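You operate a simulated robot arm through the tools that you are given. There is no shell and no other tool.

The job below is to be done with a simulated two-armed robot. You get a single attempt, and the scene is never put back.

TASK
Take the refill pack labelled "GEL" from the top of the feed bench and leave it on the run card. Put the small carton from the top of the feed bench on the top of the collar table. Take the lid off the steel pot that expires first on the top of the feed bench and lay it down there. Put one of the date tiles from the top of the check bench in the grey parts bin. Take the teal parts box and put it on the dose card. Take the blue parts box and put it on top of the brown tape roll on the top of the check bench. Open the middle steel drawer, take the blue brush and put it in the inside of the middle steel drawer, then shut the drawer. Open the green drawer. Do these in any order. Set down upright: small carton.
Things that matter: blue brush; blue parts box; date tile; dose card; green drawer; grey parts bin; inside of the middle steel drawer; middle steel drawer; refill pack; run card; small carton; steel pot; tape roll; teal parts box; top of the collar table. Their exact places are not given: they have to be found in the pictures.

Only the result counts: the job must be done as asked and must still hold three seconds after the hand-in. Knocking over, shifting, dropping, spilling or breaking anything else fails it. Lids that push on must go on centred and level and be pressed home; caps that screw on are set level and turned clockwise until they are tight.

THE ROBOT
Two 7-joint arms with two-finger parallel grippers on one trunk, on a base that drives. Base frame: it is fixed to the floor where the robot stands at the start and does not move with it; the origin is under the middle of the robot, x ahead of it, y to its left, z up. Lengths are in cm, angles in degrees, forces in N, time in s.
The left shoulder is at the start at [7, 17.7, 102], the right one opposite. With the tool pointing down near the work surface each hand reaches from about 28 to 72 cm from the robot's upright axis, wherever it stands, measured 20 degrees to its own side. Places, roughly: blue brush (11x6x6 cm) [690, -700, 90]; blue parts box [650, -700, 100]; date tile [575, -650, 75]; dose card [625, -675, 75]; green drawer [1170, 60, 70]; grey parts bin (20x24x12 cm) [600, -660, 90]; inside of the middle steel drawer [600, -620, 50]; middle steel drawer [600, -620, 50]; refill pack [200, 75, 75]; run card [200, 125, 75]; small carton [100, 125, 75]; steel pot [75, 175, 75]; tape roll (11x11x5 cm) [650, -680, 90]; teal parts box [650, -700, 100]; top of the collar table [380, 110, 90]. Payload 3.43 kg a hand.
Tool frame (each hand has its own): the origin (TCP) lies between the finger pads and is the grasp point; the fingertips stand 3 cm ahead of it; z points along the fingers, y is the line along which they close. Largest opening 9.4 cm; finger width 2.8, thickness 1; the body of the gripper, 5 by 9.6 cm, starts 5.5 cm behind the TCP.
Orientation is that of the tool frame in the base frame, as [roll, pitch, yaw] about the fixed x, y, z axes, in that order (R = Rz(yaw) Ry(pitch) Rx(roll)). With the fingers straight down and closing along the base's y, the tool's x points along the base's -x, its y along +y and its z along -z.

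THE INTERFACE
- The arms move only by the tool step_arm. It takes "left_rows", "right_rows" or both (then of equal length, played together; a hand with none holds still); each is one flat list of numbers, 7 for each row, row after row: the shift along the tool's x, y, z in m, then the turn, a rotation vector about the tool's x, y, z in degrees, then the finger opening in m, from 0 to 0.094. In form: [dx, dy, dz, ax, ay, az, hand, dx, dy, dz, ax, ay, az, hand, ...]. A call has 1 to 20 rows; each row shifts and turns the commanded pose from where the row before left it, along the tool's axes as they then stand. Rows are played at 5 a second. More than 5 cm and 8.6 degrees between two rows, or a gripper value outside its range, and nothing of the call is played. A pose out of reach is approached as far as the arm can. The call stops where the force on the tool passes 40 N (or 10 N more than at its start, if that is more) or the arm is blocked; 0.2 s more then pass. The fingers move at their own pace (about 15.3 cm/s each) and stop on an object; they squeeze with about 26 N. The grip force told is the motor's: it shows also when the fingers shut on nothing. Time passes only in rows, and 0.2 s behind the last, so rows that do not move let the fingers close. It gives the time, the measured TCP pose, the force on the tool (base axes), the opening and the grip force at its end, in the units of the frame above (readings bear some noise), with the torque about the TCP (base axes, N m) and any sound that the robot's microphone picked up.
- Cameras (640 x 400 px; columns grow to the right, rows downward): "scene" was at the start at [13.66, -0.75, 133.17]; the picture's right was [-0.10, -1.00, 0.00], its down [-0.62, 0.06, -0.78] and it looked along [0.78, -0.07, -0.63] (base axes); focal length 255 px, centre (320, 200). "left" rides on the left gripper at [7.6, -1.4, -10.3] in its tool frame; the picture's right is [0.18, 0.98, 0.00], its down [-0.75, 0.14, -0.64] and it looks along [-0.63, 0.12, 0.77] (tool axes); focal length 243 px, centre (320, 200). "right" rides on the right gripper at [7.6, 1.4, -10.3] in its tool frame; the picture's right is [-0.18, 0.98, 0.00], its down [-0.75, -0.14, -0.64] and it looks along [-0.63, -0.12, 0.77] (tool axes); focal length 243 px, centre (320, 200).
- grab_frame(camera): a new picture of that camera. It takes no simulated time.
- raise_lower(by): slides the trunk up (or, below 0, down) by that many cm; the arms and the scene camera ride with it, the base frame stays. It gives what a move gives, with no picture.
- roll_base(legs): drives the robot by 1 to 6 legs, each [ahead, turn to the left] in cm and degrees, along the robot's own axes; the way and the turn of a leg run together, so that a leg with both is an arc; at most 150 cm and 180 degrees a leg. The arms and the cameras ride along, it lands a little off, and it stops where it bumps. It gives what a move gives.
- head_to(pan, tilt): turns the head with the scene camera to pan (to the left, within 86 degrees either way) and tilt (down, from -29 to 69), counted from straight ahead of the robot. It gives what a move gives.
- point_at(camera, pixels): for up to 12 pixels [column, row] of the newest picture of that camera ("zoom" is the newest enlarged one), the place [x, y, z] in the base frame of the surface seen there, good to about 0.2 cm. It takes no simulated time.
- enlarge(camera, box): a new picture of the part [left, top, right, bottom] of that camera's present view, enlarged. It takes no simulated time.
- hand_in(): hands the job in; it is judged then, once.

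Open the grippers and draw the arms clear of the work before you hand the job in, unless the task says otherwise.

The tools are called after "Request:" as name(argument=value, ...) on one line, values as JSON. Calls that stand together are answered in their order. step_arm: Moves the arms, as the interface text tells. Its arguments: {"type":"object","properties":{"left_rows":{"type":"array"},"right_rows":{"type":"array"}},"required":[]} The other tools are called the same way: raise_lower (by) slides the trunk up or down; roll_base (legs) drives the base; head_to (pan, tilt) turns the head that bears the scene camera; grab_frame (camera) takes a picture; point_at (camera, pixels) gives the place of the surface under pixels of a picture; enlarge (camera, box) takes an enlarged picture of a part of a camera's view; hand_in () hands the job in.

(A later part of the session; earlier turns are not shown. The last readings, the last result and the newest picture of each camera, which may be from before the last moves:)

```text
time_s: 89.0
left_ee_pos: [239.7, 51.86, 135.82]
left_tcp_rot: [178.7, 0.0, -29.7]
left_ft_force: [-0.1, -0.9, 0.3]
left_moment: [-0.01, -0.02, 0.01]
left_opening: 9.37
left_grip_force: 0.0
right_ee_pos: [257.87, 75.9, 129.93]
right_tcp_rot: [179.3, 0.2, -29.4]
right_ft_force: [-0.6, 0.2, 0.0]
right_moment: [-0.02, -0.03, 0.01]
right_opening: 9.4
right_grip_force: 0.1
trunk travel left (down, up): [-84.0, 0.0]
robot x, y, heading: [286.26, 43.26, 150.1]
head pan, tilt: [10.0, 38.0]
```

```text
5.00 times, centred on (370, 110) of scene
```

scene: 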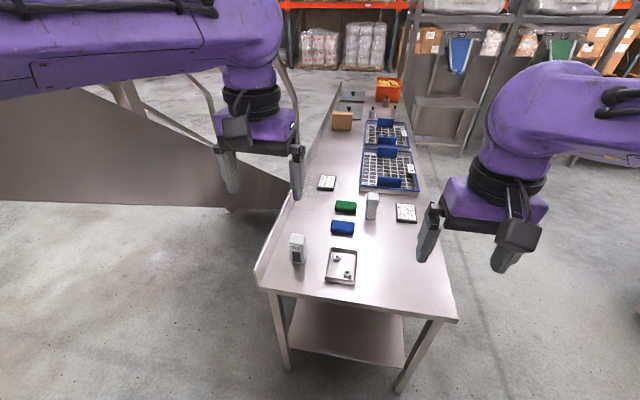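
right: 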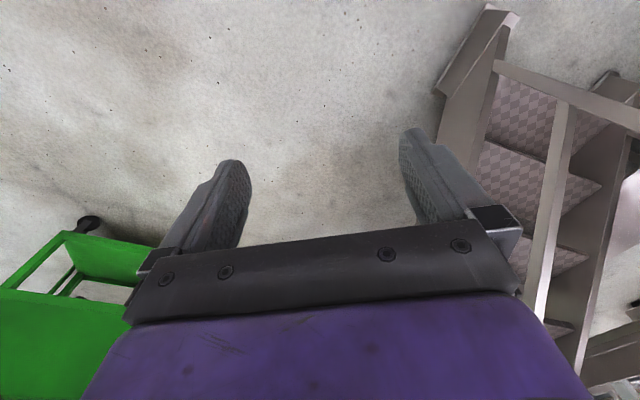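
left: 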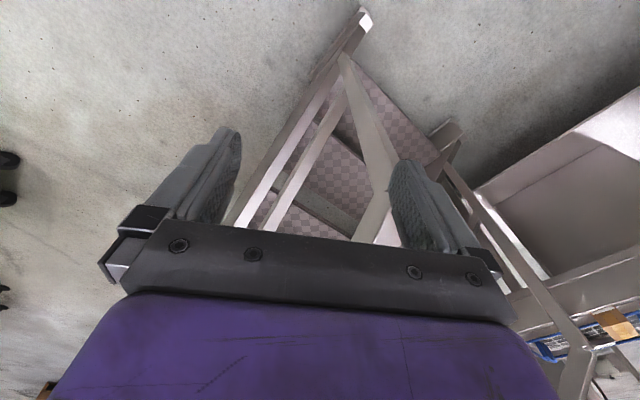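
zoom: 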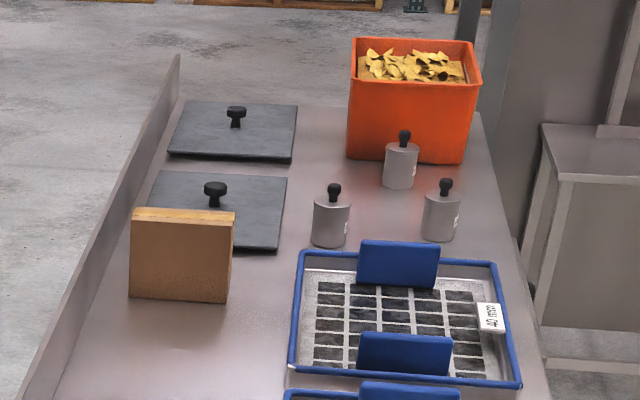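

The run card is at (405,213); GEL pack top at (297,237). I measure both in the scene picture.

Request:
point_at(camera="scene", pixels=[[297, 237], [293, 240], [303, 240], [296, 246], [296, 262], [304, 255], [405, 213], [398, 208], [413, 207], [415, 220], [399, 219], [310, 275]])

Request:
enlarge(camera="scene", box=[280, 225, 320, 275])

Request:
point_at(camera="zoom", pixels=[[200, 95], [330, 100], [190, 135], [330, 140], [260, 115], [250, 200], [375, 200], [200, 300], [320, 305], [360, 280]])

```text
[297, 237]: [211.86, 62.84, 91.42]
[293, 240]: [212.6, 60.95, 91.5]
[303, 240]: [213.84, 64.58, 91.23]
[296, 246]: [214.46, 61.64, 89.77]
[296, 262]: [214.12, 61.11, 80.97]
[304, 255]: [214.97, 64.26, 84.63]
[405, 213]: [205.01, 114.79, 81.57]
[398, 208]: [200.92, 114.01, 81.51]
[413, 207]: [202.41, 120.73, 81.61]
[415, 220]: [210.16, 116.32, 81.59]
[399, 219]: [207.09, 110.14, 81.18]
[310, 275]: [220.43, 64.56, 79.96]
```

```text
8.00 times, centred on (300, 250) of scene
```

zoom: 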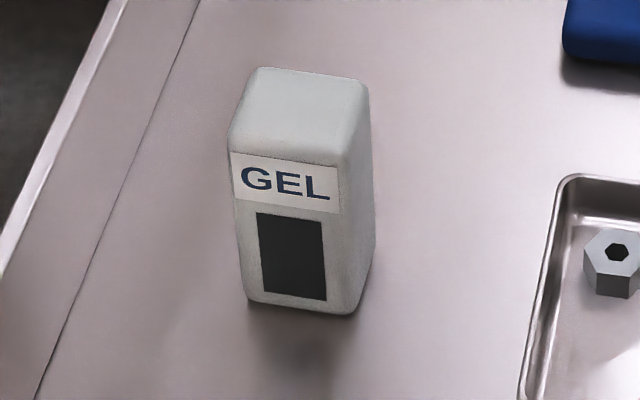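

```text
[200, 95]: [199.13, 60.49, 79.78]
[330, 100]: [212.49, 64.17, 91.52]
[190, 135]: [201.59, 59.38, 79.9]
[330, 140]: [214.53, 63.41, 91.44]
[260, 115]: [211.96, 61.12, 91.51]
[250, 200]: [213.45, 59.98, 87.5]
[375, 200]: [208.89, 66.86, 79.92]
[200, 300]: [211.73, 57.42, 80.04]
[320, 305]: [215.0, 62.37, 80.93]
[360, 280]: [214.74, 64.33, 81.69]
```

GEL pack centre about (213,62), top z 91.5. I advance 16 cm so that it is in reach of the left hand.

Request:
roll_base(legs=[[16, 0]])

Request:
step_arm(left_rows=[0, 0, 0.05, 0, 0, 0, 0.094, 0, 0, 0.05, 0, 0, 0, 0.094, 0, 0, 0.05, 0, 0, 0, 0.094, -0.01, 0.02, 0.05, 0, 0, 0, 0.094, -0.01, 0.02, 0.05, 0, 0, 0, 0.094])

Request:
grab_frame(camera="left")

Request:
grab_frame(camera="scene")

```text
time_s: 90.4
left_ee_pos: [226.06, 59.69, 136.04]
left_tcp_rot: [178.7, 0.4, -29.8]
left_ft_force: [1.2, -0.3, -0.1]
left_moment: [0.02, 0.0, -0.05]
left_opening: 9.4
left_grip_force: 0.1
right_ee_pos: [244.53, 83.62, 129.99]
right_tcp_rot: [179.4, 0.4, -29.4]
right_ft_force: [1.2, -1.1, 0.3]
right_moment: [-0.01, 0.01, 0.04]
right_opening: 9.41
right_grip_force: 0.1
trunk travel left (down, up): [-84.0, 0.0]
robot x, y, heading: [271.98, 51.12, 150.1]
head pan, tilt: [10.0, 38.0]
```

```text
refused: row 4 steps farther than a row can; nothing moved
```

```text
taken
```

left: 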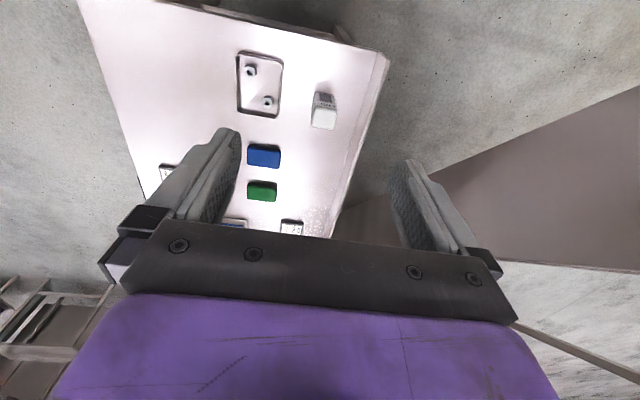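

```text
taken
```

scene: 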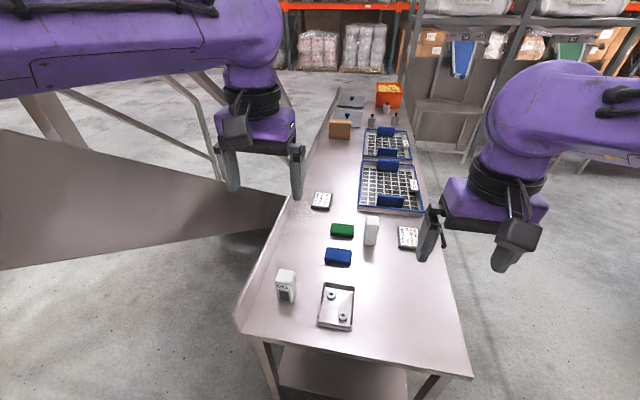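

GEL is ahead of the left hand (px (323,110)). I move the left hand over it and down to z≈105.

Request:
step_arm(left_rows=[-0.018, 0.0065, 0.044, 0, 0, 0, 0.094, -0.018, 0.0065, 0.044, 0, 0, 0, 0.094, -0.018, 0.0065, 0.044, 0, 0, 0, 0.094, -0.018, 0.0065, 0.044, 0, 0, 0, 0.094, -0.018, 0.0065, 0.044, 0, 0, 0, 0.094, -0.018, 0.0065, 0.044, 0, 0, 0, 0.094, -0.018, 0.0065, 0.044, 0, 0, 0, 0.094])

Request:
grab_frame(camera="left")

Request:
grab_frame(camera="scene")

```text
time_s: 92.0
left_ee_pos: [211.93, 61.47, 105.11]
left_tcp_rot: [178.7, 0.2, -29.8]
left_ft_force: [-0.1, -0.4, 0.2]
left_moment: [-0.04, 0.02, 0.0]
left_opening: 9.39
left_grip_force: 0.1
right_ee_pos: [244.05, 83.84, 129.81]
right_tcp_rot: [179.4, 0.1, -29.4]
right_ft_force: [-0.3, 0.2, -0.5]
right_moment: [-0.02, -0.03, 0.0]
right_opening: 9.4
right_grip_force: 0.1
trunk travel left (down, up): [-84.0, 0.0]
robot x, y, heading: [272.06, 51.17, 150.3]
head pan, tilt: [10.0, 38.0]
```

```text
taken
```

left: 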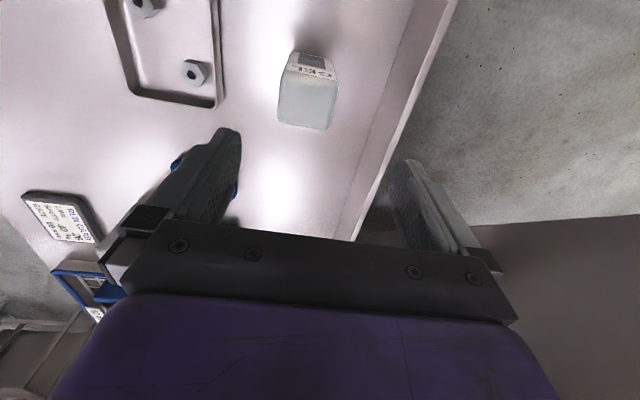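

```text
taken
```

scene: 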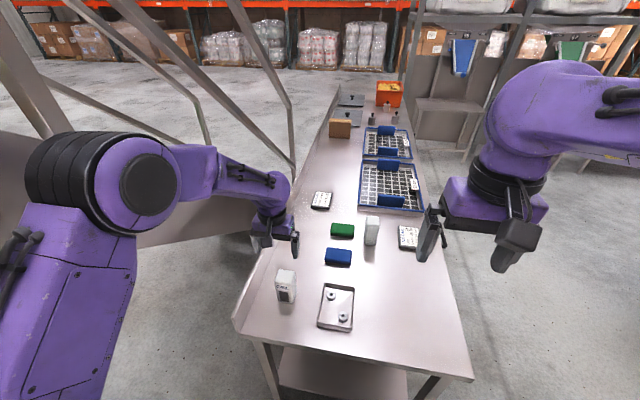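

Pack top appears at (308,105) in the left picture, nearly below the TCP. I measure its top corners.

Request:
point_at(camera="left", pixels=[[305, 100], [287, 76], [335, 80], [280, 118], [328, 126], [283, 95], [333, 100], [305, 125], [310, 77]])

Request:
enlarge(camera="left", box=[260, 40, 360, 140])

```text
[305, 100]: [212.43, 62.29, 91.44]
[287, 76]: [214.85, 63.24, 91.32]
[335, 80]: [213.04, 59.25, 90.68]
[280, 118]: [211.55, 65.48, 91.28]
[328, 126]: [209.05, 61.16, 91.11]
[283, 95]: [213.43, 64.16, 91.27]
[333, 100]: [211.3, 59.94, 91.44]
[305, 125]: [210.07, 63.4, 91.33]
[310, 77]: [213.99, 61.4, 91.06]
```

```text
4.00 times, centred on (310, 90) of left
```

zoom: 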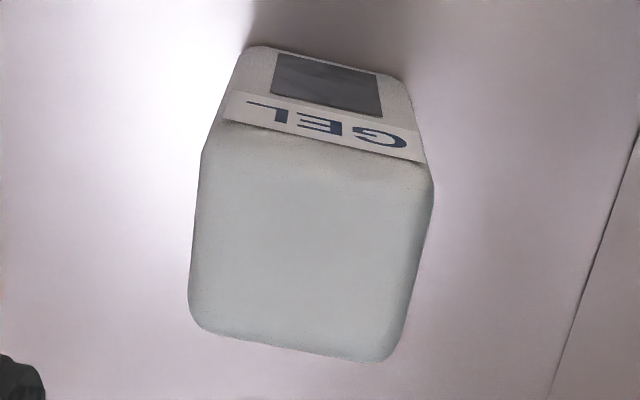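

Pack centre (212.1,62.3), sides aligned to ~63°. I align and descend to z≈88, then close.

Request:
step_arm(left_rows=[-0.0025, -0.0084, 0, 0, 0, -3, 0.094, 0, 0, 0.045, 0, 0, 0, 0.094, 0, 0, 0.045, 0, 0, 0, 0.094, 0, 0, 0.045, 0, 0, 0, 0.094, 0, 0, 0.036, 0, 0, 0, 0.094, 0, 0, 0, 0, 0, 0, 0.094])

Request:
grab_frame(camera="left")

```text
time_s: 93.4
left_ee_pos: [212.28, 62.18, 88.13]
left_tcp_rot: [178.6, 0.3, -26.8]
left_ft_force: [0.1, -0.5, 0.9]
left_moment: [-0.01, 0.0, 0.01]
left_opening: 9.4
left_grip_force: 0.1
right_ee_pos: [244.15, 83.78, 129.89]
right_tcp_rot: [179.4, 0.2, -29.5]
right_ft_force: [0.9, -0.2, 0.1]
right_moment: [0.01, 0.05, 0.0]
right_opening: 9.41
right_grip_force: 0.1
trunk travel left (down, up): [-84.0, 0.0]
robot x, y, heading: [271.87, 50.95, 149.9]
head pan, tilt: [10.0, 38.0]
```

```text
taken
```

left: 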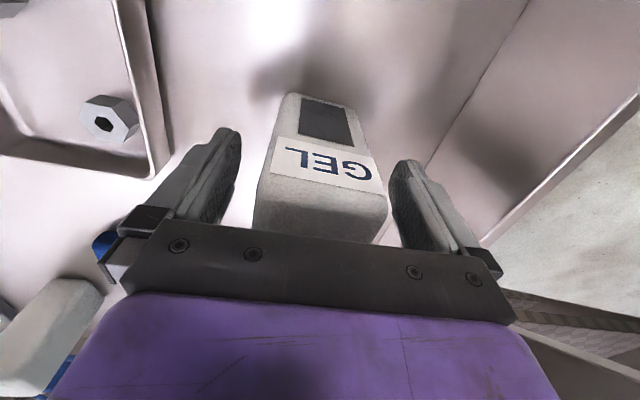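

The pack is between the fingers. I close and lift.

Request:
step_arm(left_rows=[0, 0, 0, 0, 0, 0, 0.03, 0, 0, 0, 0, 0, 0, 0.03, 0, 0, 0, 0, 0, 0, 0.03, 0, 0, 0, 0, 0, 0, 0.03])

Request:
step_arm(left_rows=[0, 0, -0.03, 0, 0, 0, 0.03, 0, 0, -0.04, 0, 0, 0, 0.03, 0, 0, -0.04, 0, 0, 0, 0.03, 0, 0, -0.04, 0, 0, 0, 0.03, 0, 0, -0.04, 0, 0, 0, 0.03, 0.04, 0, -0.02, 0, 0, 0, 0.03, 0.04, 0, -0.02, 0, 0, 0, 0.03, 0.04, 0, -0.02, 0, 0, 0, 0.03, 0.04, 0, -0.02, 0, 0, 0, 0.03])

Request:
grab_frame(camera="scene")

Request:
grab_frame(camera="left")

```text
time_s: 94.4
left_ee_pos: [212.13, 62.16, 88.19]
left_tcp_rot: [178.8, 0.3, -26.7]
left_ft_force: [0.3, 0.2, 2.8]
left_moment: [0.09, -0.06, -0.03]
left_opening: 5.99
left_grip_force: 25.7
right_ee_pos: [244.26, 83.77, 129.9]
right_tcp_rot: [179.4, 0.1, -29.4]
right_ft_force: [0.4, -0.4, 0.5]
right_moment: [0.02, 0.01, 0.0]
right_opening: 9.37
right_grip_force: 0.0
trunk travel left (down, up): [-84.0, 0.0]
robot x, y, heading: [272.23, 51.12, 149.9]
head pan, tilt: [10.0, 38.0]
```

```text
time_s: 96.4
left_ee_pos: [227.12, 55.17, 115.19]
left_tcp_rot: [178.7, 0.4, -26.8]
left_ft_force: [1.2, 0.1, -0.3]
left_moment: [0.03, 0.02, 0.0]
left_opening: 5.97
left_grip_force: 25.9
right_ee_pos: [244.35, 83.65, 130.01]
right_tcp_rot: [179.3, 0.4, -29.4]
right_ft_force: [0.4, -0.3, 0.5]
right_moment: [0.03, 0.03, -0.01]
right_opening: 9.4
right_grip_force: 0.0
trunk travel left (down, up): [-84.0, 0.0]
robot x, y, heading: [272.29, 51.15, 150.1]
head pan, tilt: [10.0, 38.0]
```

```text
taken
```

scene: 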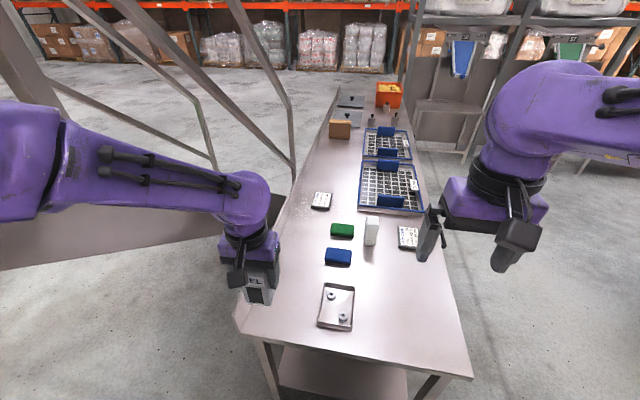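

```text
taken
```

left: 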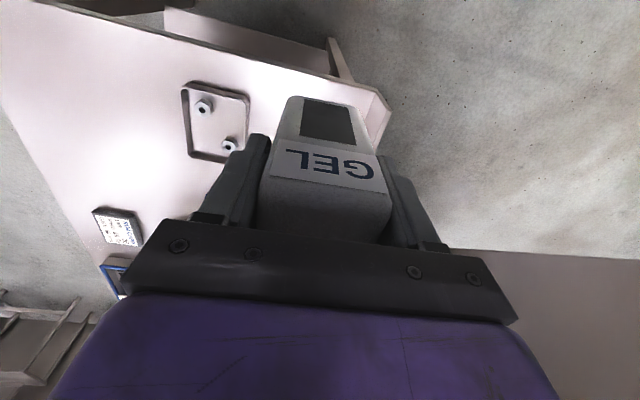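

The pack is held. I drive around the bench corner to its far side, facing the run card.

Request:
roll_base(legs=[[0, -90], [76, 0], [0, 90]])

Request:
head_to(pan=10, tilt=30)

Request:
grab_frame(camera="scene")

```text
time_s: 108.1
left_ee_pos: [264.35, 120.45, 114.99]
left_tcp_rot: [178.7, 0.2, -26.8]
left_ft_force: [0.7, -0.2, -0.5]
left_moment: [-0.02, -0.02, -0.03]
left_opening: 5.98
left_grip_force: 25.9
right_ee_pos: [281.9, 148.88, 129.85]
right_tcp_rot: [179.4, 0.2, -29.4]
right_ft_force: [-0.3, 0.3, -0.2]
right_moment: [-0.01, 0.0, 0.03]
right_opening: 9.41
right_grip_force: 0.1
trunk travel left (down, up): [-84.0, 0.0]
robot x, y, heading: [310.03, 116.17, 149.8]
head pan, tilt: [10.0, 38.0]
```

```text
time_s: 108.8
left_ee_pos: [264.37, 120.34, 115.0]
left_tcp_rot: [178.6, 0.2, -26.7]
left_ft_force: [0.7, 0.2, -1.4]
left_moment: [0.02, -0.01, 0.01]
left_opening: 5.99
left_grip_force: 26.0
right_ee_pos: [281.74, 148.8, 129.94]
right_tcp_rot: [179.5, 0.2, -29.4]
right_ft_force: [-0.5, 0.2, -0.1]
right_moment: [0.0, 0.0, 0.03]
right_opening: 9.41
right_grip_force: 0.0
trunk travel left (down, up): [-84.0, 0.0]
robot x, y, heading: [309.65, 116.13, 150.1]
head pan, tilt: [10.0, 30.0]
```

```text
taken
```

scene: 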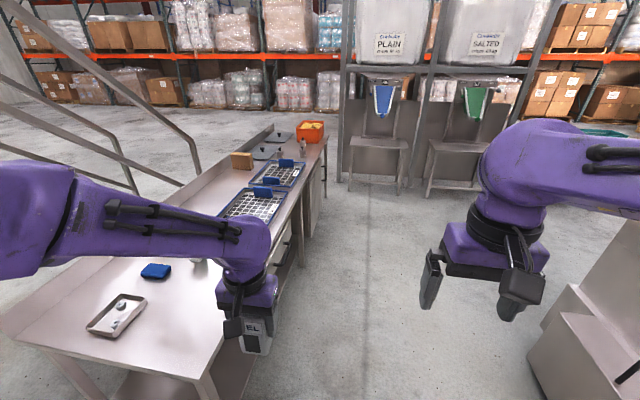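

Far-side aisle is free. I measure machine at right and bench handles.

Request:
point_at(camera="scene", pixels=[[540, 340], [560, 300], [345, 180], [300, 215], [318, 185], [285, 250], [370, 300], [590, 380]])

Request:
enlarge(camera="scene", box=[220, 110, 340, 280])

```text
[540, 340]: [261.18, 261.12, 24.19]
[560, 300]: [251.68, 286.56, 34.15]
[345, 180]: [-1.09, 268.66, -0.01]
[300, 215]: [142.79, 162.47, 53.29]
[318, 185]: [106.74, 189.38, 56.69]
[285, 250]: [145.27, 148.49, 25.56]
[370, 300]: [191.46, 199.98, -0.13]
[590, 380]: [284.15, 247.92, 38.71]
```

```text
2.35 times, centred on (280, 195) of scene
```

zoom: 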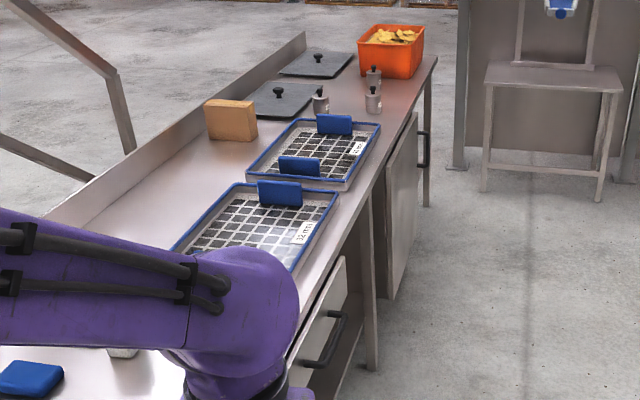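

Aisle is wide. I drive 108 cm along and turn left to face the bench.

Request:
roll_base(legs=[[108, 0], [0, 90]])

Request:
head_to(pan=0, tilt=45)

Request:
grab_frame(camera="scene")

```text
time_s: 118.1
left_ee_pos: [213.25, 123.95, 115.1]
left_tcp_rot: [178.7, 0.3, 63.3]
left_ft_force: [-1.0, 0.6, -0.1]
left_moment: [-0.03, 0.0, 0.02]
left_opening: 5.99
left_grip_force: 26.5
right_ee_pos: [184.9, 141.4, 129.89]
right_tcp_rot: [179.4, 0.2, 60.7]
right_ft_force: [-0.8, 0.0, -0.2]
right_moment: [-0.04, -0.02, 0.02]
right_opening: 9.39
right_grip_force: 0.1
trunk travel left (down, up): [-84.0, 0.0]
robot x, y, heading: [217.4, 169.58, -119.9]
head pan, tilt: [10.0, 30.0]
```

```text
time_s: 118.9
left_ee_pos: [213.27, 124.09, 115.01]
left_tcp_rot: [178.7, 0.1, 63.3]
left_ft_force: [0.0, 0.2, -1.0]
left_moment: [0.04, 0.0, 0.0]
left_opening: 5.98
left_grip_force: 26.5
right_ee_pos: [184.89, 141.22, 129.89]
right_tcp_rot: [179.4, 0.2, 60.6]
right_ft_force: [0.8, 0.0, 0.0]
right_moment: [0.0, -0.01, -0.02]
right_opening: 9.42
right_grip_force: 0.0
trunk travel left (down, up): [-84.0, 0.0]
robot x, y, heading: [217.13, 169.46, -119.9]
head pan, tilt: [0.0, 45.0]
```

```text
taken
```

scene: 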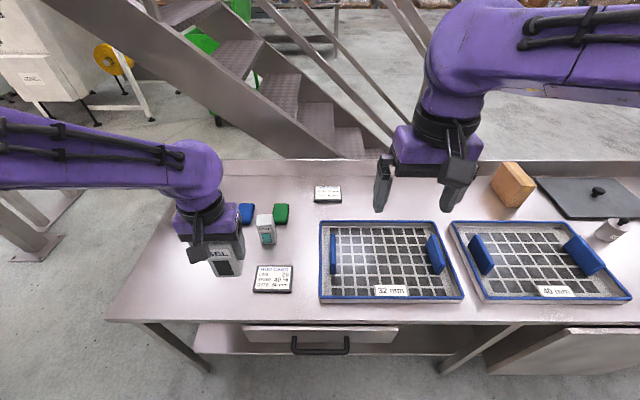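

Run card at (272,278) in front. I measure card corners and other items.

Request:
point_at(camera="scene", pixels=[[259, 267], [289, 267], [257, 290], [289, 290], [273, 278], [265, 230], [500, 180], [520, 168], [530, 190], [508, 200], [515, 185], [493, 185]])

Request:
enlarge(camera="scene", box=[480, 140, 640, 260])

```text
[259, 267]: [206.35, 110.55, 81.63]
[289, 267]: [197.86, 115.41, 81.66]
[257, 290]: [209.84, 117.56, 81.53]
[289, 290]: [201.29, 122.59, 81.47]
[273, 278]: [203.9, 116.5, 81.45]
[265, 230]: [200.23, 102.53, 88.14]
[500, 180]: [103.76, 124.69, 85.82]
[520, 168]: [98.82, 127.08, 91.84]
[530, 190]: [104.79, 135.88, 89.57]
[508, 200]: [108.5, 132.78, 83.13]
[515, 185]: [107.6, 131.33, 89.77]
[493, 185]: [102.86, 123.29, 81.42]
```

```text
3.33 times, centred on (560, 200) of scene
```

zoom: 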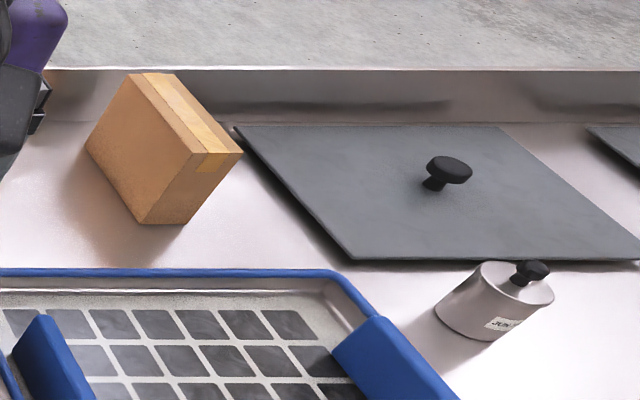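

Card centre (203.8,116.5), top z 81.5. I move the pack above the card and lower it.

Request:
step_arm(left_rows=[-0.0275, -0.0126, 0, 0, 0, 1, 0.03, -0.0275, -0.0126, 0, 0, 0, 1, 0.03, -0.0275, -0.0126, 0, 0, 0, 1, 0.03, -0.0275, -0.0126, 0, 0, 0, 0, 0.03, 0, 0, 0.045, 0, 0, 0, 0.03, 0, 0, 0.045, 0, 0, 0, 0.03, 0, 0, 0.045, 0, 0, 0, 0.03, 0, 0, 0.045, 0, 0, 0, 0.03, 0, 0, 0.03, 0, 0, 0, 0.03])

Request:
grab_frame(camera="left")

Request:
grab_frame(camera="scene")

```text
time_s: 120.9
left_ee_pos: [204.11, 116.33, 93.89]
left_tcp_rot: [178.6, 0.2, 60.2]
left_ft_force: [0.4, 0.6, 0.3]
left_moment: [-0.02, 0.02, 0.0]
left_opening: 5.95
left_grip_force: 25.6
right_ee_pos: [184.86, 141.21, 129.92]
right_tcp_rot: [179.4, 0.2, 60.6]
right_ft_force: [-0.1, -0.3, 0.5]
right_moment: [0.0, 0.01, 0.01]
right_opening: 9.43
right_grip_force: 0.1
trunk travel left (down, up): [-84.0, 0.0]
robot x, y, heading: [217.21, 169.64, -119.9]
head pan, tilt: [0.0, 45.0]
```

```text
taken
```

left: 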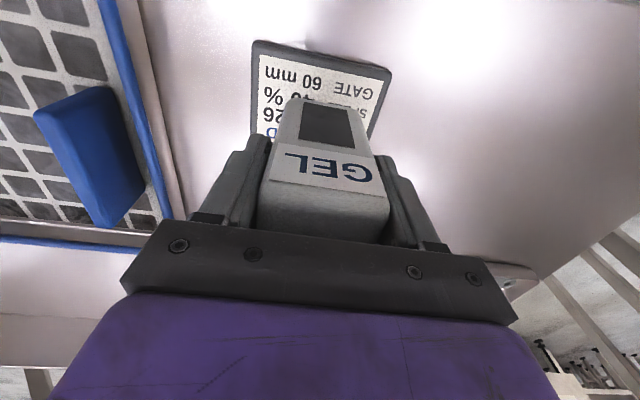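

```text
taken
```

scene: 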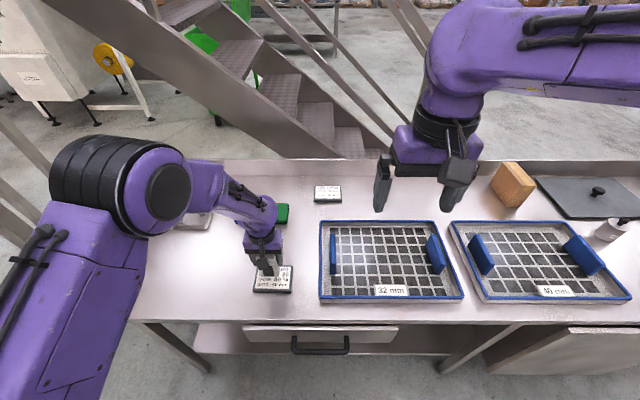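

Pack is over the card. I lower slowly to contact.

Request:
step_arm(left_rows=[0, 0, 0.03, 0, 0, 0, 0.03, 0, 0, 0.006, 0, 0, 0, 0.03, 0, 0, 0.003, 0, 0, 0, 0.03, 0, 0, 0.002, 0, 0, 0, 0.03, 0, 0, 0, 0, 0, 0, 0.03])

```text
time_s: 122.1
left_ee_pos: [204.09, 116.37, 89.9]
left_tcp_rot: [178.7, 0.2, 60.2]
left_ft_force: [0.9, -0.2, -0.4]
left_moment: [0.02, 0.01, 0.0]
left_opening: 5.97
left_grip_force: 26.0
right_ee_pos: [184.78, 141.39, 129.86]
right_tcp_rot: [179.4, 0.1, 60.6]
right_ft_force: [-0.1, 0.1, 0.6]
right_moment: [-0.01, 0.02, -0.02]
right_opening: 9.4
right_grip_force: 0.0
trunk travel left (down, up): [-84.0, 0.0]
robot x, y, heading: [217.14, 169.26, -119.9]
head pan, tilt: [0.0, 45.0]
```

No contact yet; a little lower.

Request:
step_arm(left_rows=[0, 0, 0.002, 0, 0, 0, 0.03, 0, 0, 0.002, 0, 0, 0, 0.03, 0, 0, 0, 0, 0, 0, 0.03])

```text
time_s: 122.9
left_ee_pos: [204.15, 116.33, 89.66]
left_tcp_rot: [178.8, 0.4, 60.2]
left_ft_force: [1.0, -2.1, 20.4]
left_moment: [0.12, 0.41, 0.01]
left_opening: 5.96
left_grip_force: 25.6
right_ee_pos: [184.93, 141.52, 129.97]
right_tcp_rot: [179.4, 0.4, 60.7]
right_ft_force: [0.1, -0.5, 0.4]
right_moment: [0.02, 0.03, 0.01]
right_opening: 9.42
right_grip_force: 0.1
trunk travel left (down, up): [-84.0, 0.0]
robot x, y, heading: [217.28, 169.37, -120.1]
head pan, tilt: [0.0, 45.0]
```

Contact (20 N). I open and lift away.

Request:
step_arm(left_rows=[0, 0, -0.001, 0, 0, 0, 0.07, 0, 0, 0, 0, 0, 0, 0.09, 0, 0, 0, 0, 0, 0, 0.09, 0, 0, -0.04, 0, 0, 0, 0.09, 0, 0, -0.04, 0, 0, 0, 0.09, 0, 0, -0.04, 0, 0, 0, 0.09, 0, 0, -0.04, 0, 0, 0, 0.09, 0, 0, -0.04, 0, 0, 0, 0.09, 0, 0, -0.04, 0, 0, 0, 0.09, 0, 0, -0.04, 0, 0, 0, 0.09, 0.02, 0, -0.03, 0, 0, 0, 0.09, 0.02, 0, -0.03, 0, 0, 0, 0.09])

Request:
grab_frame(camera="scene")

Request:
enlarge(camera="scene", box=[220, 180, 340, 300])

```text
time_s: 125.5
left_ee_pos: [205.65, 120.4, 123.7]
left_tcp_rot: [178.7, 0.2, 60.2]
left_ft_force: [-0.2, -0.4, 0.0]
left_moment: [0.0, -0.01, 0.01]
left_opening: 9.01
left_grip_force: 0.1
right_ee_pos: [184.94, 141.56, 129.88]
right_tcp_rot: [179.4, 0.2, 60.6]
right_ft_force: [0.5, -0.1, 0.2]
right_moment: [0.01, 0.05, 0.05]
right_opening: 9.4
right_grip_force: 0.1
trunk travel left (down, up): [-84.0, 0.0]
robot x, y, heading: [217.36, 169.67, -120.1]
head pan, tilt: [0.0, 45.0]
```

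```text
taken
```

scene: 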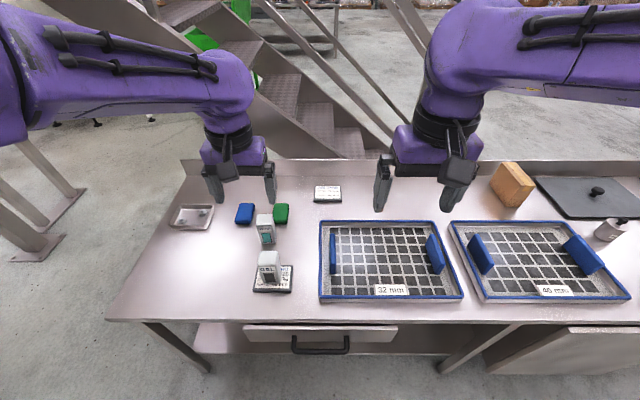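

```text
3.33 times, centred on (280, 240) of scene
```

zoom: 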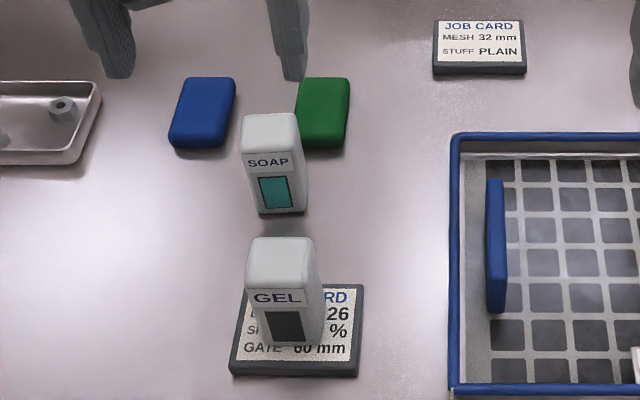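

GEL stands on the run card. Next, the pots: I drive 100 cm further along the bench.

Request:
roll_base(legs=[[0, -90], [100, 0], [0, 90]])

Request:
grab_frame(camera="scene")

Request:
enlarge(camera="scene", box=[250, 180, 450, 310])

```text
time_s: 138.3
left_ee_pos: [118.27, 169.64, 123.62]
left_tcp_rot: [178.7, 0.3, 60.3]
left_ft_force: [-1.2, 0.2, -0.9]
left_moment: [0.01, -0.01, -0.02]
left_opening: 9.0
left_grip_force: 0.0
right_ee_pos: [97.43, 190.71, 129.97]
right_tcp_rot: [179.3, 0.2, 60.6]
right_ft_force: [-1.3, 0.2, 0.5]
right_moment: [0.02, 0.01, 0.01]
right_opening: 9.41
right_grip_force: 0.0
trunk travel left (down, up): [-84.0, 0.0]
robot x, y, heading: [130.23, 218.61, -120.2]
head pan, tilt: [0.0, 45.0]
```

```text
taken
```

scene: 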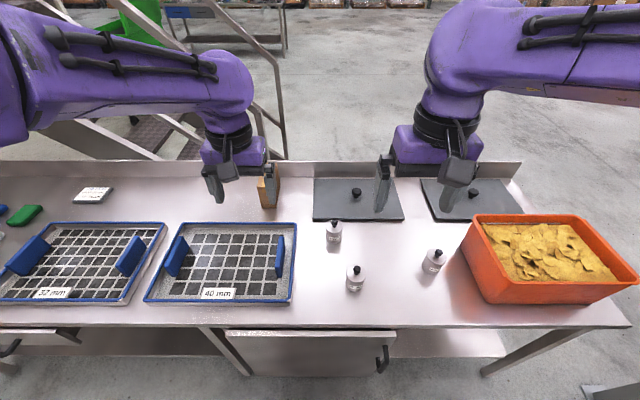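

```text
3.08 times, centred on (350, 245) of scene
```

zoom: 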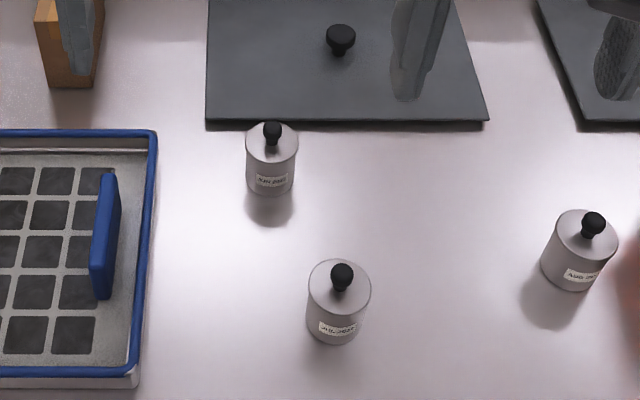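

Three pots at (334,232), (355,278), (433,260). I enlarge each label.

Request:
enlarge(camera="scene", box=[318, 215, 350, 247])

Request:
enlarge(camera="scene", box=[340, 262, 372, 294])

Request:
enlarge(camera="scene", box=[418, 245, 450, 277])

```text
12.50 times, centred on (334, 231) of scene
```

zoom: 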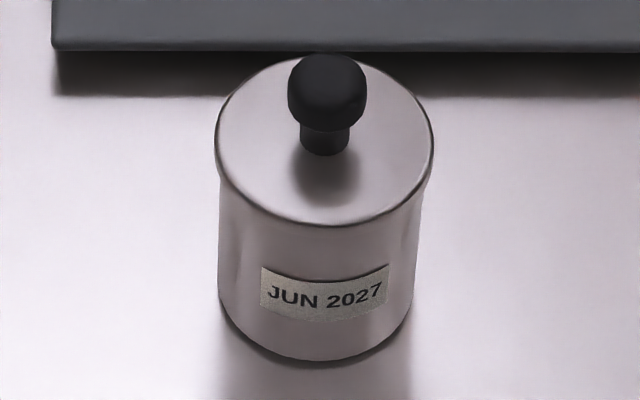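

```text
12.50 times, centred on (356, 278) of scene
```

zoom: 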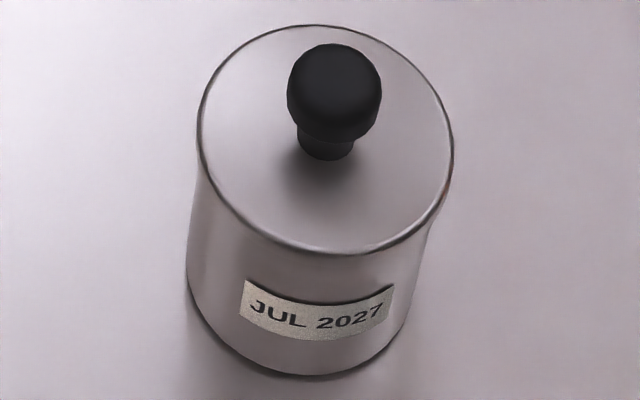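

```text
12.50 times, centred on (434, 261) of scene
```

zoom: 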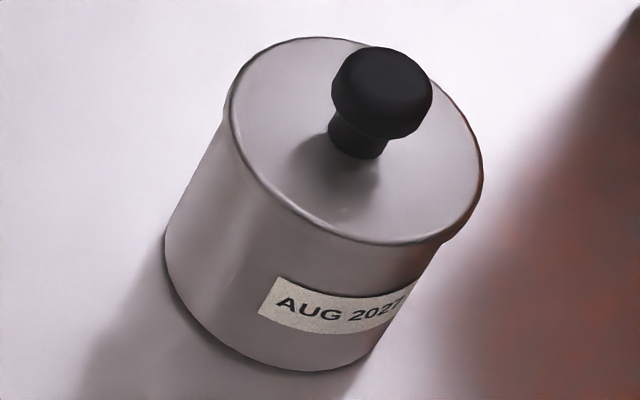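

JUN 2027 at (334,232) expires first. I measure its knob, lid, and the carton.

Request:
point_at(camera="scene", pixels=[[334, 221], [334, 223], [331, 228], [334, 231], [339, 228], [334, 245], [355, 268], [268, 182], [262, 185], [275, 185], [268, 200], [310, 250]])

Request:
enlarge(camera="scene", box=[240, 160, 300, 220])

```text
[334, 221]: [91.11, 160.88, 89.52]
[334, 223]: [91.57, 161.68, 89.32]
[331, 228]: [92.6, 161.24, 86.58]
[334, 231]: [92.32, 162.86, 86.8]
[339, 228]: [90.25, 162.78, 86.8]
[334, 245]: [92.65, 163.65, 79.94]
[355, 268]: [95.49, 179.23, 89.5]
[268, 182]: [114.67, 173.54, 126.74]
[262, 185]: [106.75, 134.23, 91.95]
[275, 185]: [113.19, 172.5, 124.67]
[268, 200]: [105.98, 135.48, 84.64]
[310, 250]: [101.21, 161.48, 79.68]
```

```text
6.67 times, centred on (270, 190) of scene
```

zoom: 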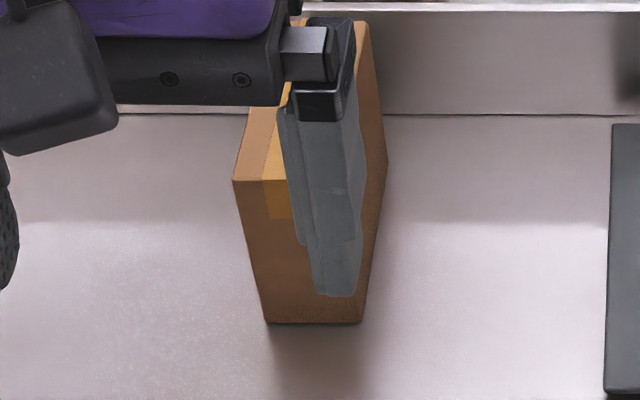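

The pot lid knob is at (91.2,161,89.5). I shift the base 7 cm along the bench and 7 cm nearer.

Request:
roll_base(legs=[[0, -90], [-7, 0], [0, 90], [7, 0]])

Request:
grab_frame(camera="scene")

Request:
grab_frame(camera="right")

```text
time_s: 147.6
left_ee_pos: [121.79, 161.23, 124.32]
left_tcp_rot: [178.7, 1.0, 60.4]
left_ft_force: [0.6, 1.0, 1.4]
left_moment: [-0.05, 0.05, 0.02]
left_opening: 9.0
left_grip_force: 0.1
right_ee_pos: [100.95, 182.34, 130.48]
right_tcp_rot: [179.3, 1.1, 60.8]
right_ft_force: [0.6, 1.5, 0.8]
right_moment: [-0.08, 0.05, 0.05]
right_opening: 9.42
right_grip_force: 0.2
trunk travel left (down, up): [-84.0, 0.0]
robot x, y, heading: [132.81, 209.11, -119.9]
head pan, tilt: [0.0, 45.0]
```

```text
taken
```

scene: 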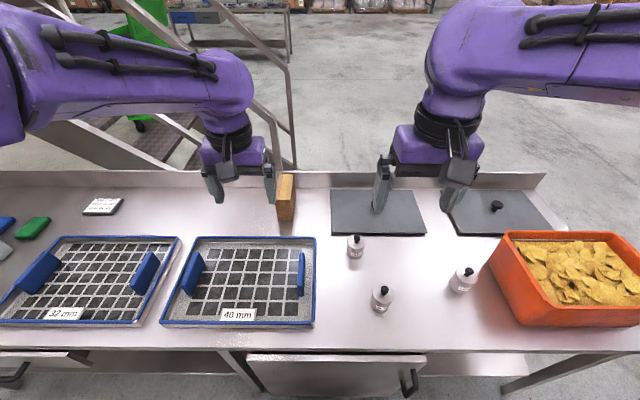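

```text
taken
```

right: 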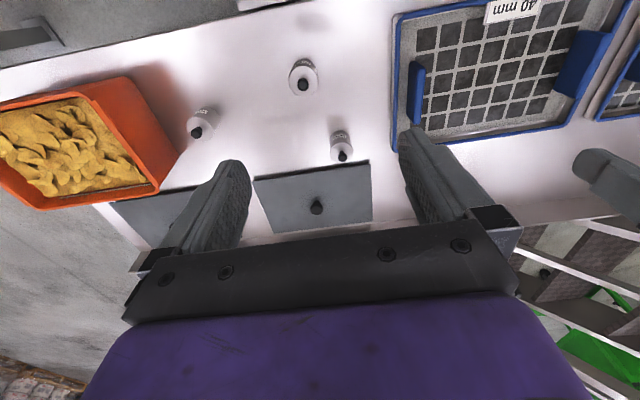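

JUN pot is at (355,245) now. I move the right hand above its knob.

Request:
step_arm(right_rows=[-0.0293, 0.0023, 0.032, 0, 0, 0, 0.094, -0.0293, 0.0023, 0.032, 0, 0, 0, 0.094, -0.0293, 0.0023, 0.032, 0, 0, 0, 0.094, -0.0293, 0.0023, 0.032, 0, 0, 0, 0.094, -0.0293, 0.0023, 0.032, 0, 0, 0, 0.094, -0.0293, 0.0023, 0.032, 0, 0, 0, 0.094, -0.0293, 0.0023, 0.032, 0, 0, 0, 0.094, -0.0293, 0.0023, 0.032, 0, 0, 0, 0.094, 0, 0, 0, 0, 0, 0, 0.094])

Request:
grab_frame(camera="right")

Request:
grab_frame(camera="scene")

```text
time_s: 149.6
left_ee_pos: [121.11, 160.34, 123.75]
left_tcp_rot: [178.6, 0.3, 60.4]
left_ft_force: [-0.2, 0.1, 0.6]
left_moment: [-0.02, 0.02, -0.02]
left_opening: 8.99
left_grip_force: 0.1
right_ee_pos: [90.83, 159.57, 104.72]
right_tcp_rot: [179.3, 0.5, 60.8]
right_ft_force: [0.3, -0.4, 0.8]
right_moment: [-0.02, 0.01, 0.01]
right_opening: 9.4
right_grip_force: 0.2
trunk travel left (down, up): [-84.0, 0.0]
robot x, y, heading: [133.04, 209.11, -119.7]
head pan, tilt: [0.0, 45.0]
```

```text
taken
```

right: 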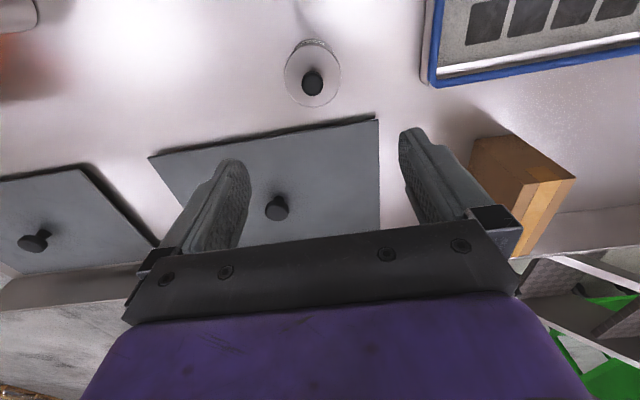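

```text
taken
```

scene: 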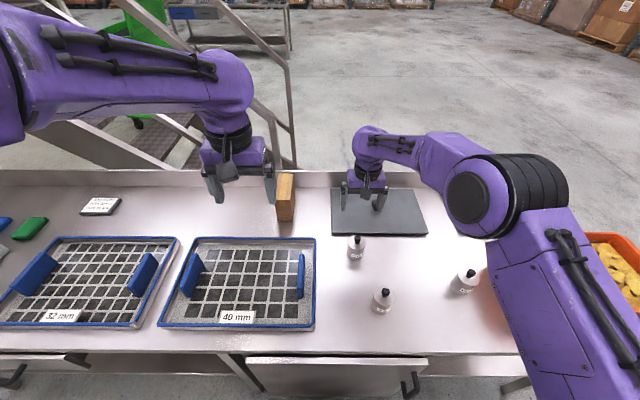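

Knob at (312,83) in the right picture; I measure it and the carton.

Request:
point_at(camera="right", pixels=[[312, 83], [306, 83], [318, 83], [312, 75], [312, 92], [290, 85], [330, 65], [505, 160], [545, 180], [530, 230], [560, 215]])

```text
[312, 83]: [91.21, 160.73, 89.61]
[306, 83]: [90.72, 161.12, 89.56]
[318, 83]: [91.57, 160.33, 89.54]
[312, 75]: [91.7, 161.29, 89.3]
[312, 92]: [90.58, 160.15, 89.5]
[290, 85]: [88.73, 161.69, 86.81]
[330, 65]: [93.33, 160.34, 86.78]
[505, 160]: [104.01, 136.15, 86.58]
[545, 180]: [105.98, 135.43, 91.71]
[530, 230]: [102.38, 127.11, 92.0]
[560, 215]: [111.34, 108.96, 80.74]
```

Knob centre (91.15,160.75,89.6). I align, descend to z≈90 and close on the knob.

Request:
step_arm(right_rows=[0.0115, -0.003, 0, 0, 0, 0, 0.094, 0, 0, 0.045, 0, 0, 0, 0.094, 0, 0, 0.045, 0, 0, 0, 0.08, 0, 0, 0.04, 0, 0, 0, 0.06, 0, 0, 0.015, 0, 0, 0, 0.06, 0, 0, 0, 0, 0, 0, 0.06])

Request:
grab_frame(camera="right")

```text
time_s: 151.0
left_ee_pos: [121.12, 160.12, 123.64]
left_tcp_rot: [178.7, 0.4, 60.4]
left_ft_force: [0.3, -0.4, 0.1]
left_moment: [-0.03, 0.03, -0.02]
left_opening: 9.01
left_grip_force: 0.1
right_ee_pos: [91.24, 160.53, 90.11]
right_tcp_rot: [179.3, 0.4, 60.8]
right_ft_force: [-0.2, -0.1, 1.3]
right_moment: [0.01, -0.01, -0.01]
right_opening: 6.01
right_grip_force: 0.0
trunk travel left (down, up): [-84.0, 0.0]
robot x, y, heading: [132.99, 209.2, -119.6]
head pan, tilt: [0.0, 45.0]
```

```text
taken
```

right: 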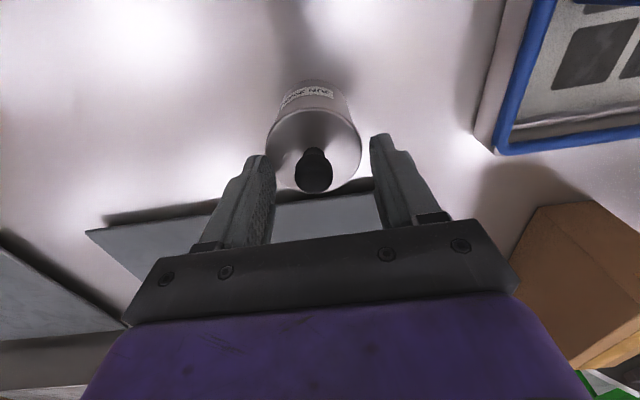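

Knob sits between the fingertips. I close and lift gently.

Request:
step_arm(right_rows=[0, 0, 0, 0, 0, 0, 0.005, 0, 0, 0, 0, 0, 0, 0.005, 0, 0, 0, 0, 0, 0, 0.005, 0, 0, -0.01, 0, 0, 0, 0.005, 0, 0, -0.01, 0, 0, 0, 0.005, 0, 0, -0.02, 0, 0, 0, 0.005, 0, 0, -0.03, 0, 0, 0, 0.005, 0, 0, -0.03, 0, 0, 0, 0.005])

Request:
grab_frame(camera="right")

Request:
grab_frame(camera="scene")

```text
time_s: 152.8
left_ee_pos: [121.08, 160.26, 123.74]
left_tcp_rot: [178.7, 0.3, 60.5]
left_ft_force: [-0.4, 1.0, 0.3]
left_moment: [0.0, -0.03, 0.01]
left_opening: 8.98
left_grip_force: 0.0
right_ee_pos: [91.08, 160.66, 100.1]
right_tcp_rot: [179.3, 0.4, 60.8]
right_ft_force: [-0.1, 0.1, -0.1]
right_moment: [0.02, 0.0, 0.02]
right_opening: 2.06
right_grip_force: 26.2
trunk travel left (down, up): [-84.0, 0.0]
robot x, y, heading: [132.84, 209.14, -119.8]
head pan, tilt: [0.0, 45.0]
heard: snap
```

```text
taken
```

right: 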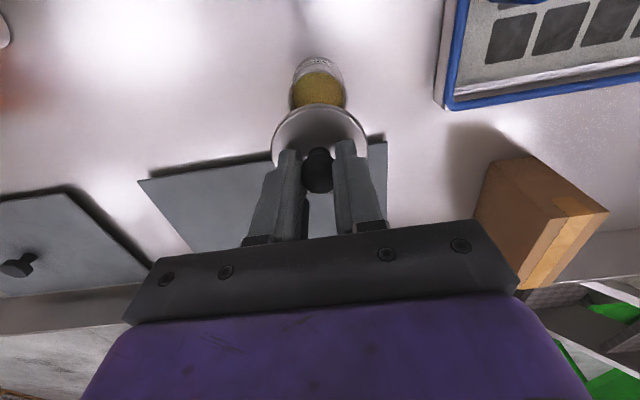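

```text
taken
```

scene: 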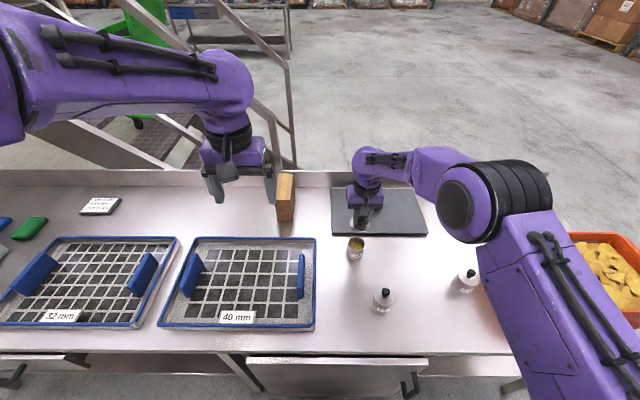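

Lid is off and held. I check the free spot between the pots around (418,262).

Request:
point_at(camera="scene", pixels=[[418, 262], [410, 255], [425, 237], [467, 275], [383, 300]])

```text
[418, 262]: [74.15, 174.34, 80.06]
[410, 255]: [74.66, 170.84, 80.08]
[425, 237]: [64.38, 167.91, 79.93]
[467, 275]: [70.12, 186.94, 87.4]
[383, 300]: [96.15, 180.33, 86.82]
```

I carry the lid to (79,169.5) and lower it until contact.

Request:
step_arm(right_rows=[0.0045, -0.037, 0, 0, 0, 0, 0.005, 0.0045, -0.037, 0, 0, 0, 0, 0.005, 0.0045, -0.037, 0, 0, 0, 0, 0.005, 0.0045, -0.038, 0, 0, 0, 0, 0.005, 0, 0, 0.04, 0, 0, 0, 0.005, 0, 0, 0.04, 0, 0, 0, 0.005, 0, 0, 0.04, 0, 0, 0, 0.005, 0, 0, 0.01, 0, 0, 0, 0.005, 0, 0, 0.01, 0, 0, 0, 0.005, 0, 0, 0, 0, 0, 0, 0.005])

Request:
grab_frame(camera="right")

```text
time_s: 155.0
left_ee_pos: [121.07, 160.17, 123.67]
left_tcp_rot: [178.8, 0.3, 60.4]
left_ft_force: [0.8, 0.3, 0.3]
left_moment: [-0.02, 0.0, 0.0]
left_opening: 9.0
left_grip_force: 0.0
right_ee_pos: [79.03, 169.45, 85.9]
right_tcp_rot: [179.3, 0.3, 60.8]
right_ft_force: [-0.7, -0.3, -0.4]
right_moment: [0.0, 0.0, -0.01]
right_opening: 2.06
right_grip_force: 25.8
trunk travel left (down, up): [-84.0, 0.0]
robot x, y, heading: [133.03, 209.22, -119.6]
head pan, tilt: [0.0, 45.0]
```

```text
taken
```

right: 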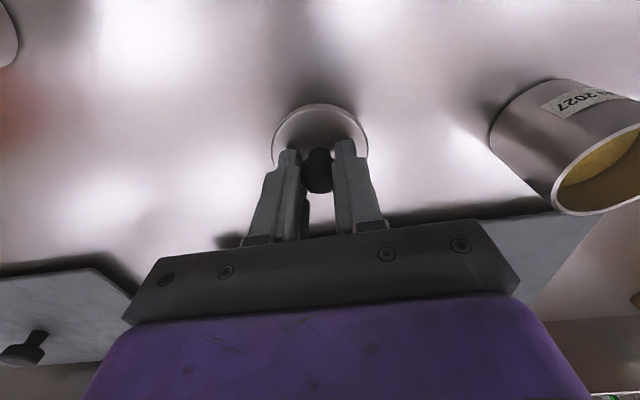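

Lid is just above the bench. I lower in small steps.

Request:
step_arm(right_rows=[0, 0, 0.005, 0, 0, 0, 0.005, 0, 0, 0.004, 0, 0, 0, 0.005, 0, 0, 0.003, 0, 0, 0, 0.005, 0, 0, 0.002, 0, 0, 0, 0.005])

```text
time_s: 156.0
left_ee_pos: [121.17, 160.04, 123.62]
left_tcp_rot: [178.7, 0.3, 60.3]
left_ft_force: [0.8, 0.2, 0.1]
left_moment: [0.0, 0.0, 0.0]
left_opening: 8.98
left_grip_force: 0.0
right_ee_pos: [78.99, 169.25, 84.45]
right_tcp_rot: [179.3, 0.3, 60.9]
right_ft_force: [0.8, 0.3, -1.3]
right_moment: [-0.01, 0.02, 0.01]
right_opening: 2.01
right_grip_force: 26.5
trunk travel left (down, up): [-84.0, 0.0]
robot x, y, heading: [132.79, 209.07, -119.7]
head pan, tilt: [0.0, 45.0]
```

Request:
step_arm(right_rows=[0, 0, 0.002, 0, 0, 0, 0.005, 0, 0, 0.002, 0, 0, 0, 0.005, 0, 0, 0.002, 0, 0, 0, 0.005, 0, 0, 0.001, 0, 0, 0, 0.005])

```text
time_s: 157.0
left_ee_pos: [121.22, 160.46, 123.98]
left_tcp_rot: [178.8, 0.4, 60.3]
left_ft_force: [-0.3, 0.1, -0.1]
left_moment: [0.03, -0.01, 0.03]
left_opening: 8.99
left_grip_force: 0.1
right_ee_pos: [78.95, 169.34, 84.21]
right_tcp_rot: [179.4, 0.8, 60.8]
right_ft_force: [-4.6, 0.6, 22.0]
right_moment: [0.3, 0.25, 0.03]
right_opening: 2.04
right_grip_force: 26.6
trunk travel left (down, up): [-84.0, 0.0]
robot x, y, heading: [132.61, 209.59, -120.0]
head pan, tilt: [0.0, 45.0]
```

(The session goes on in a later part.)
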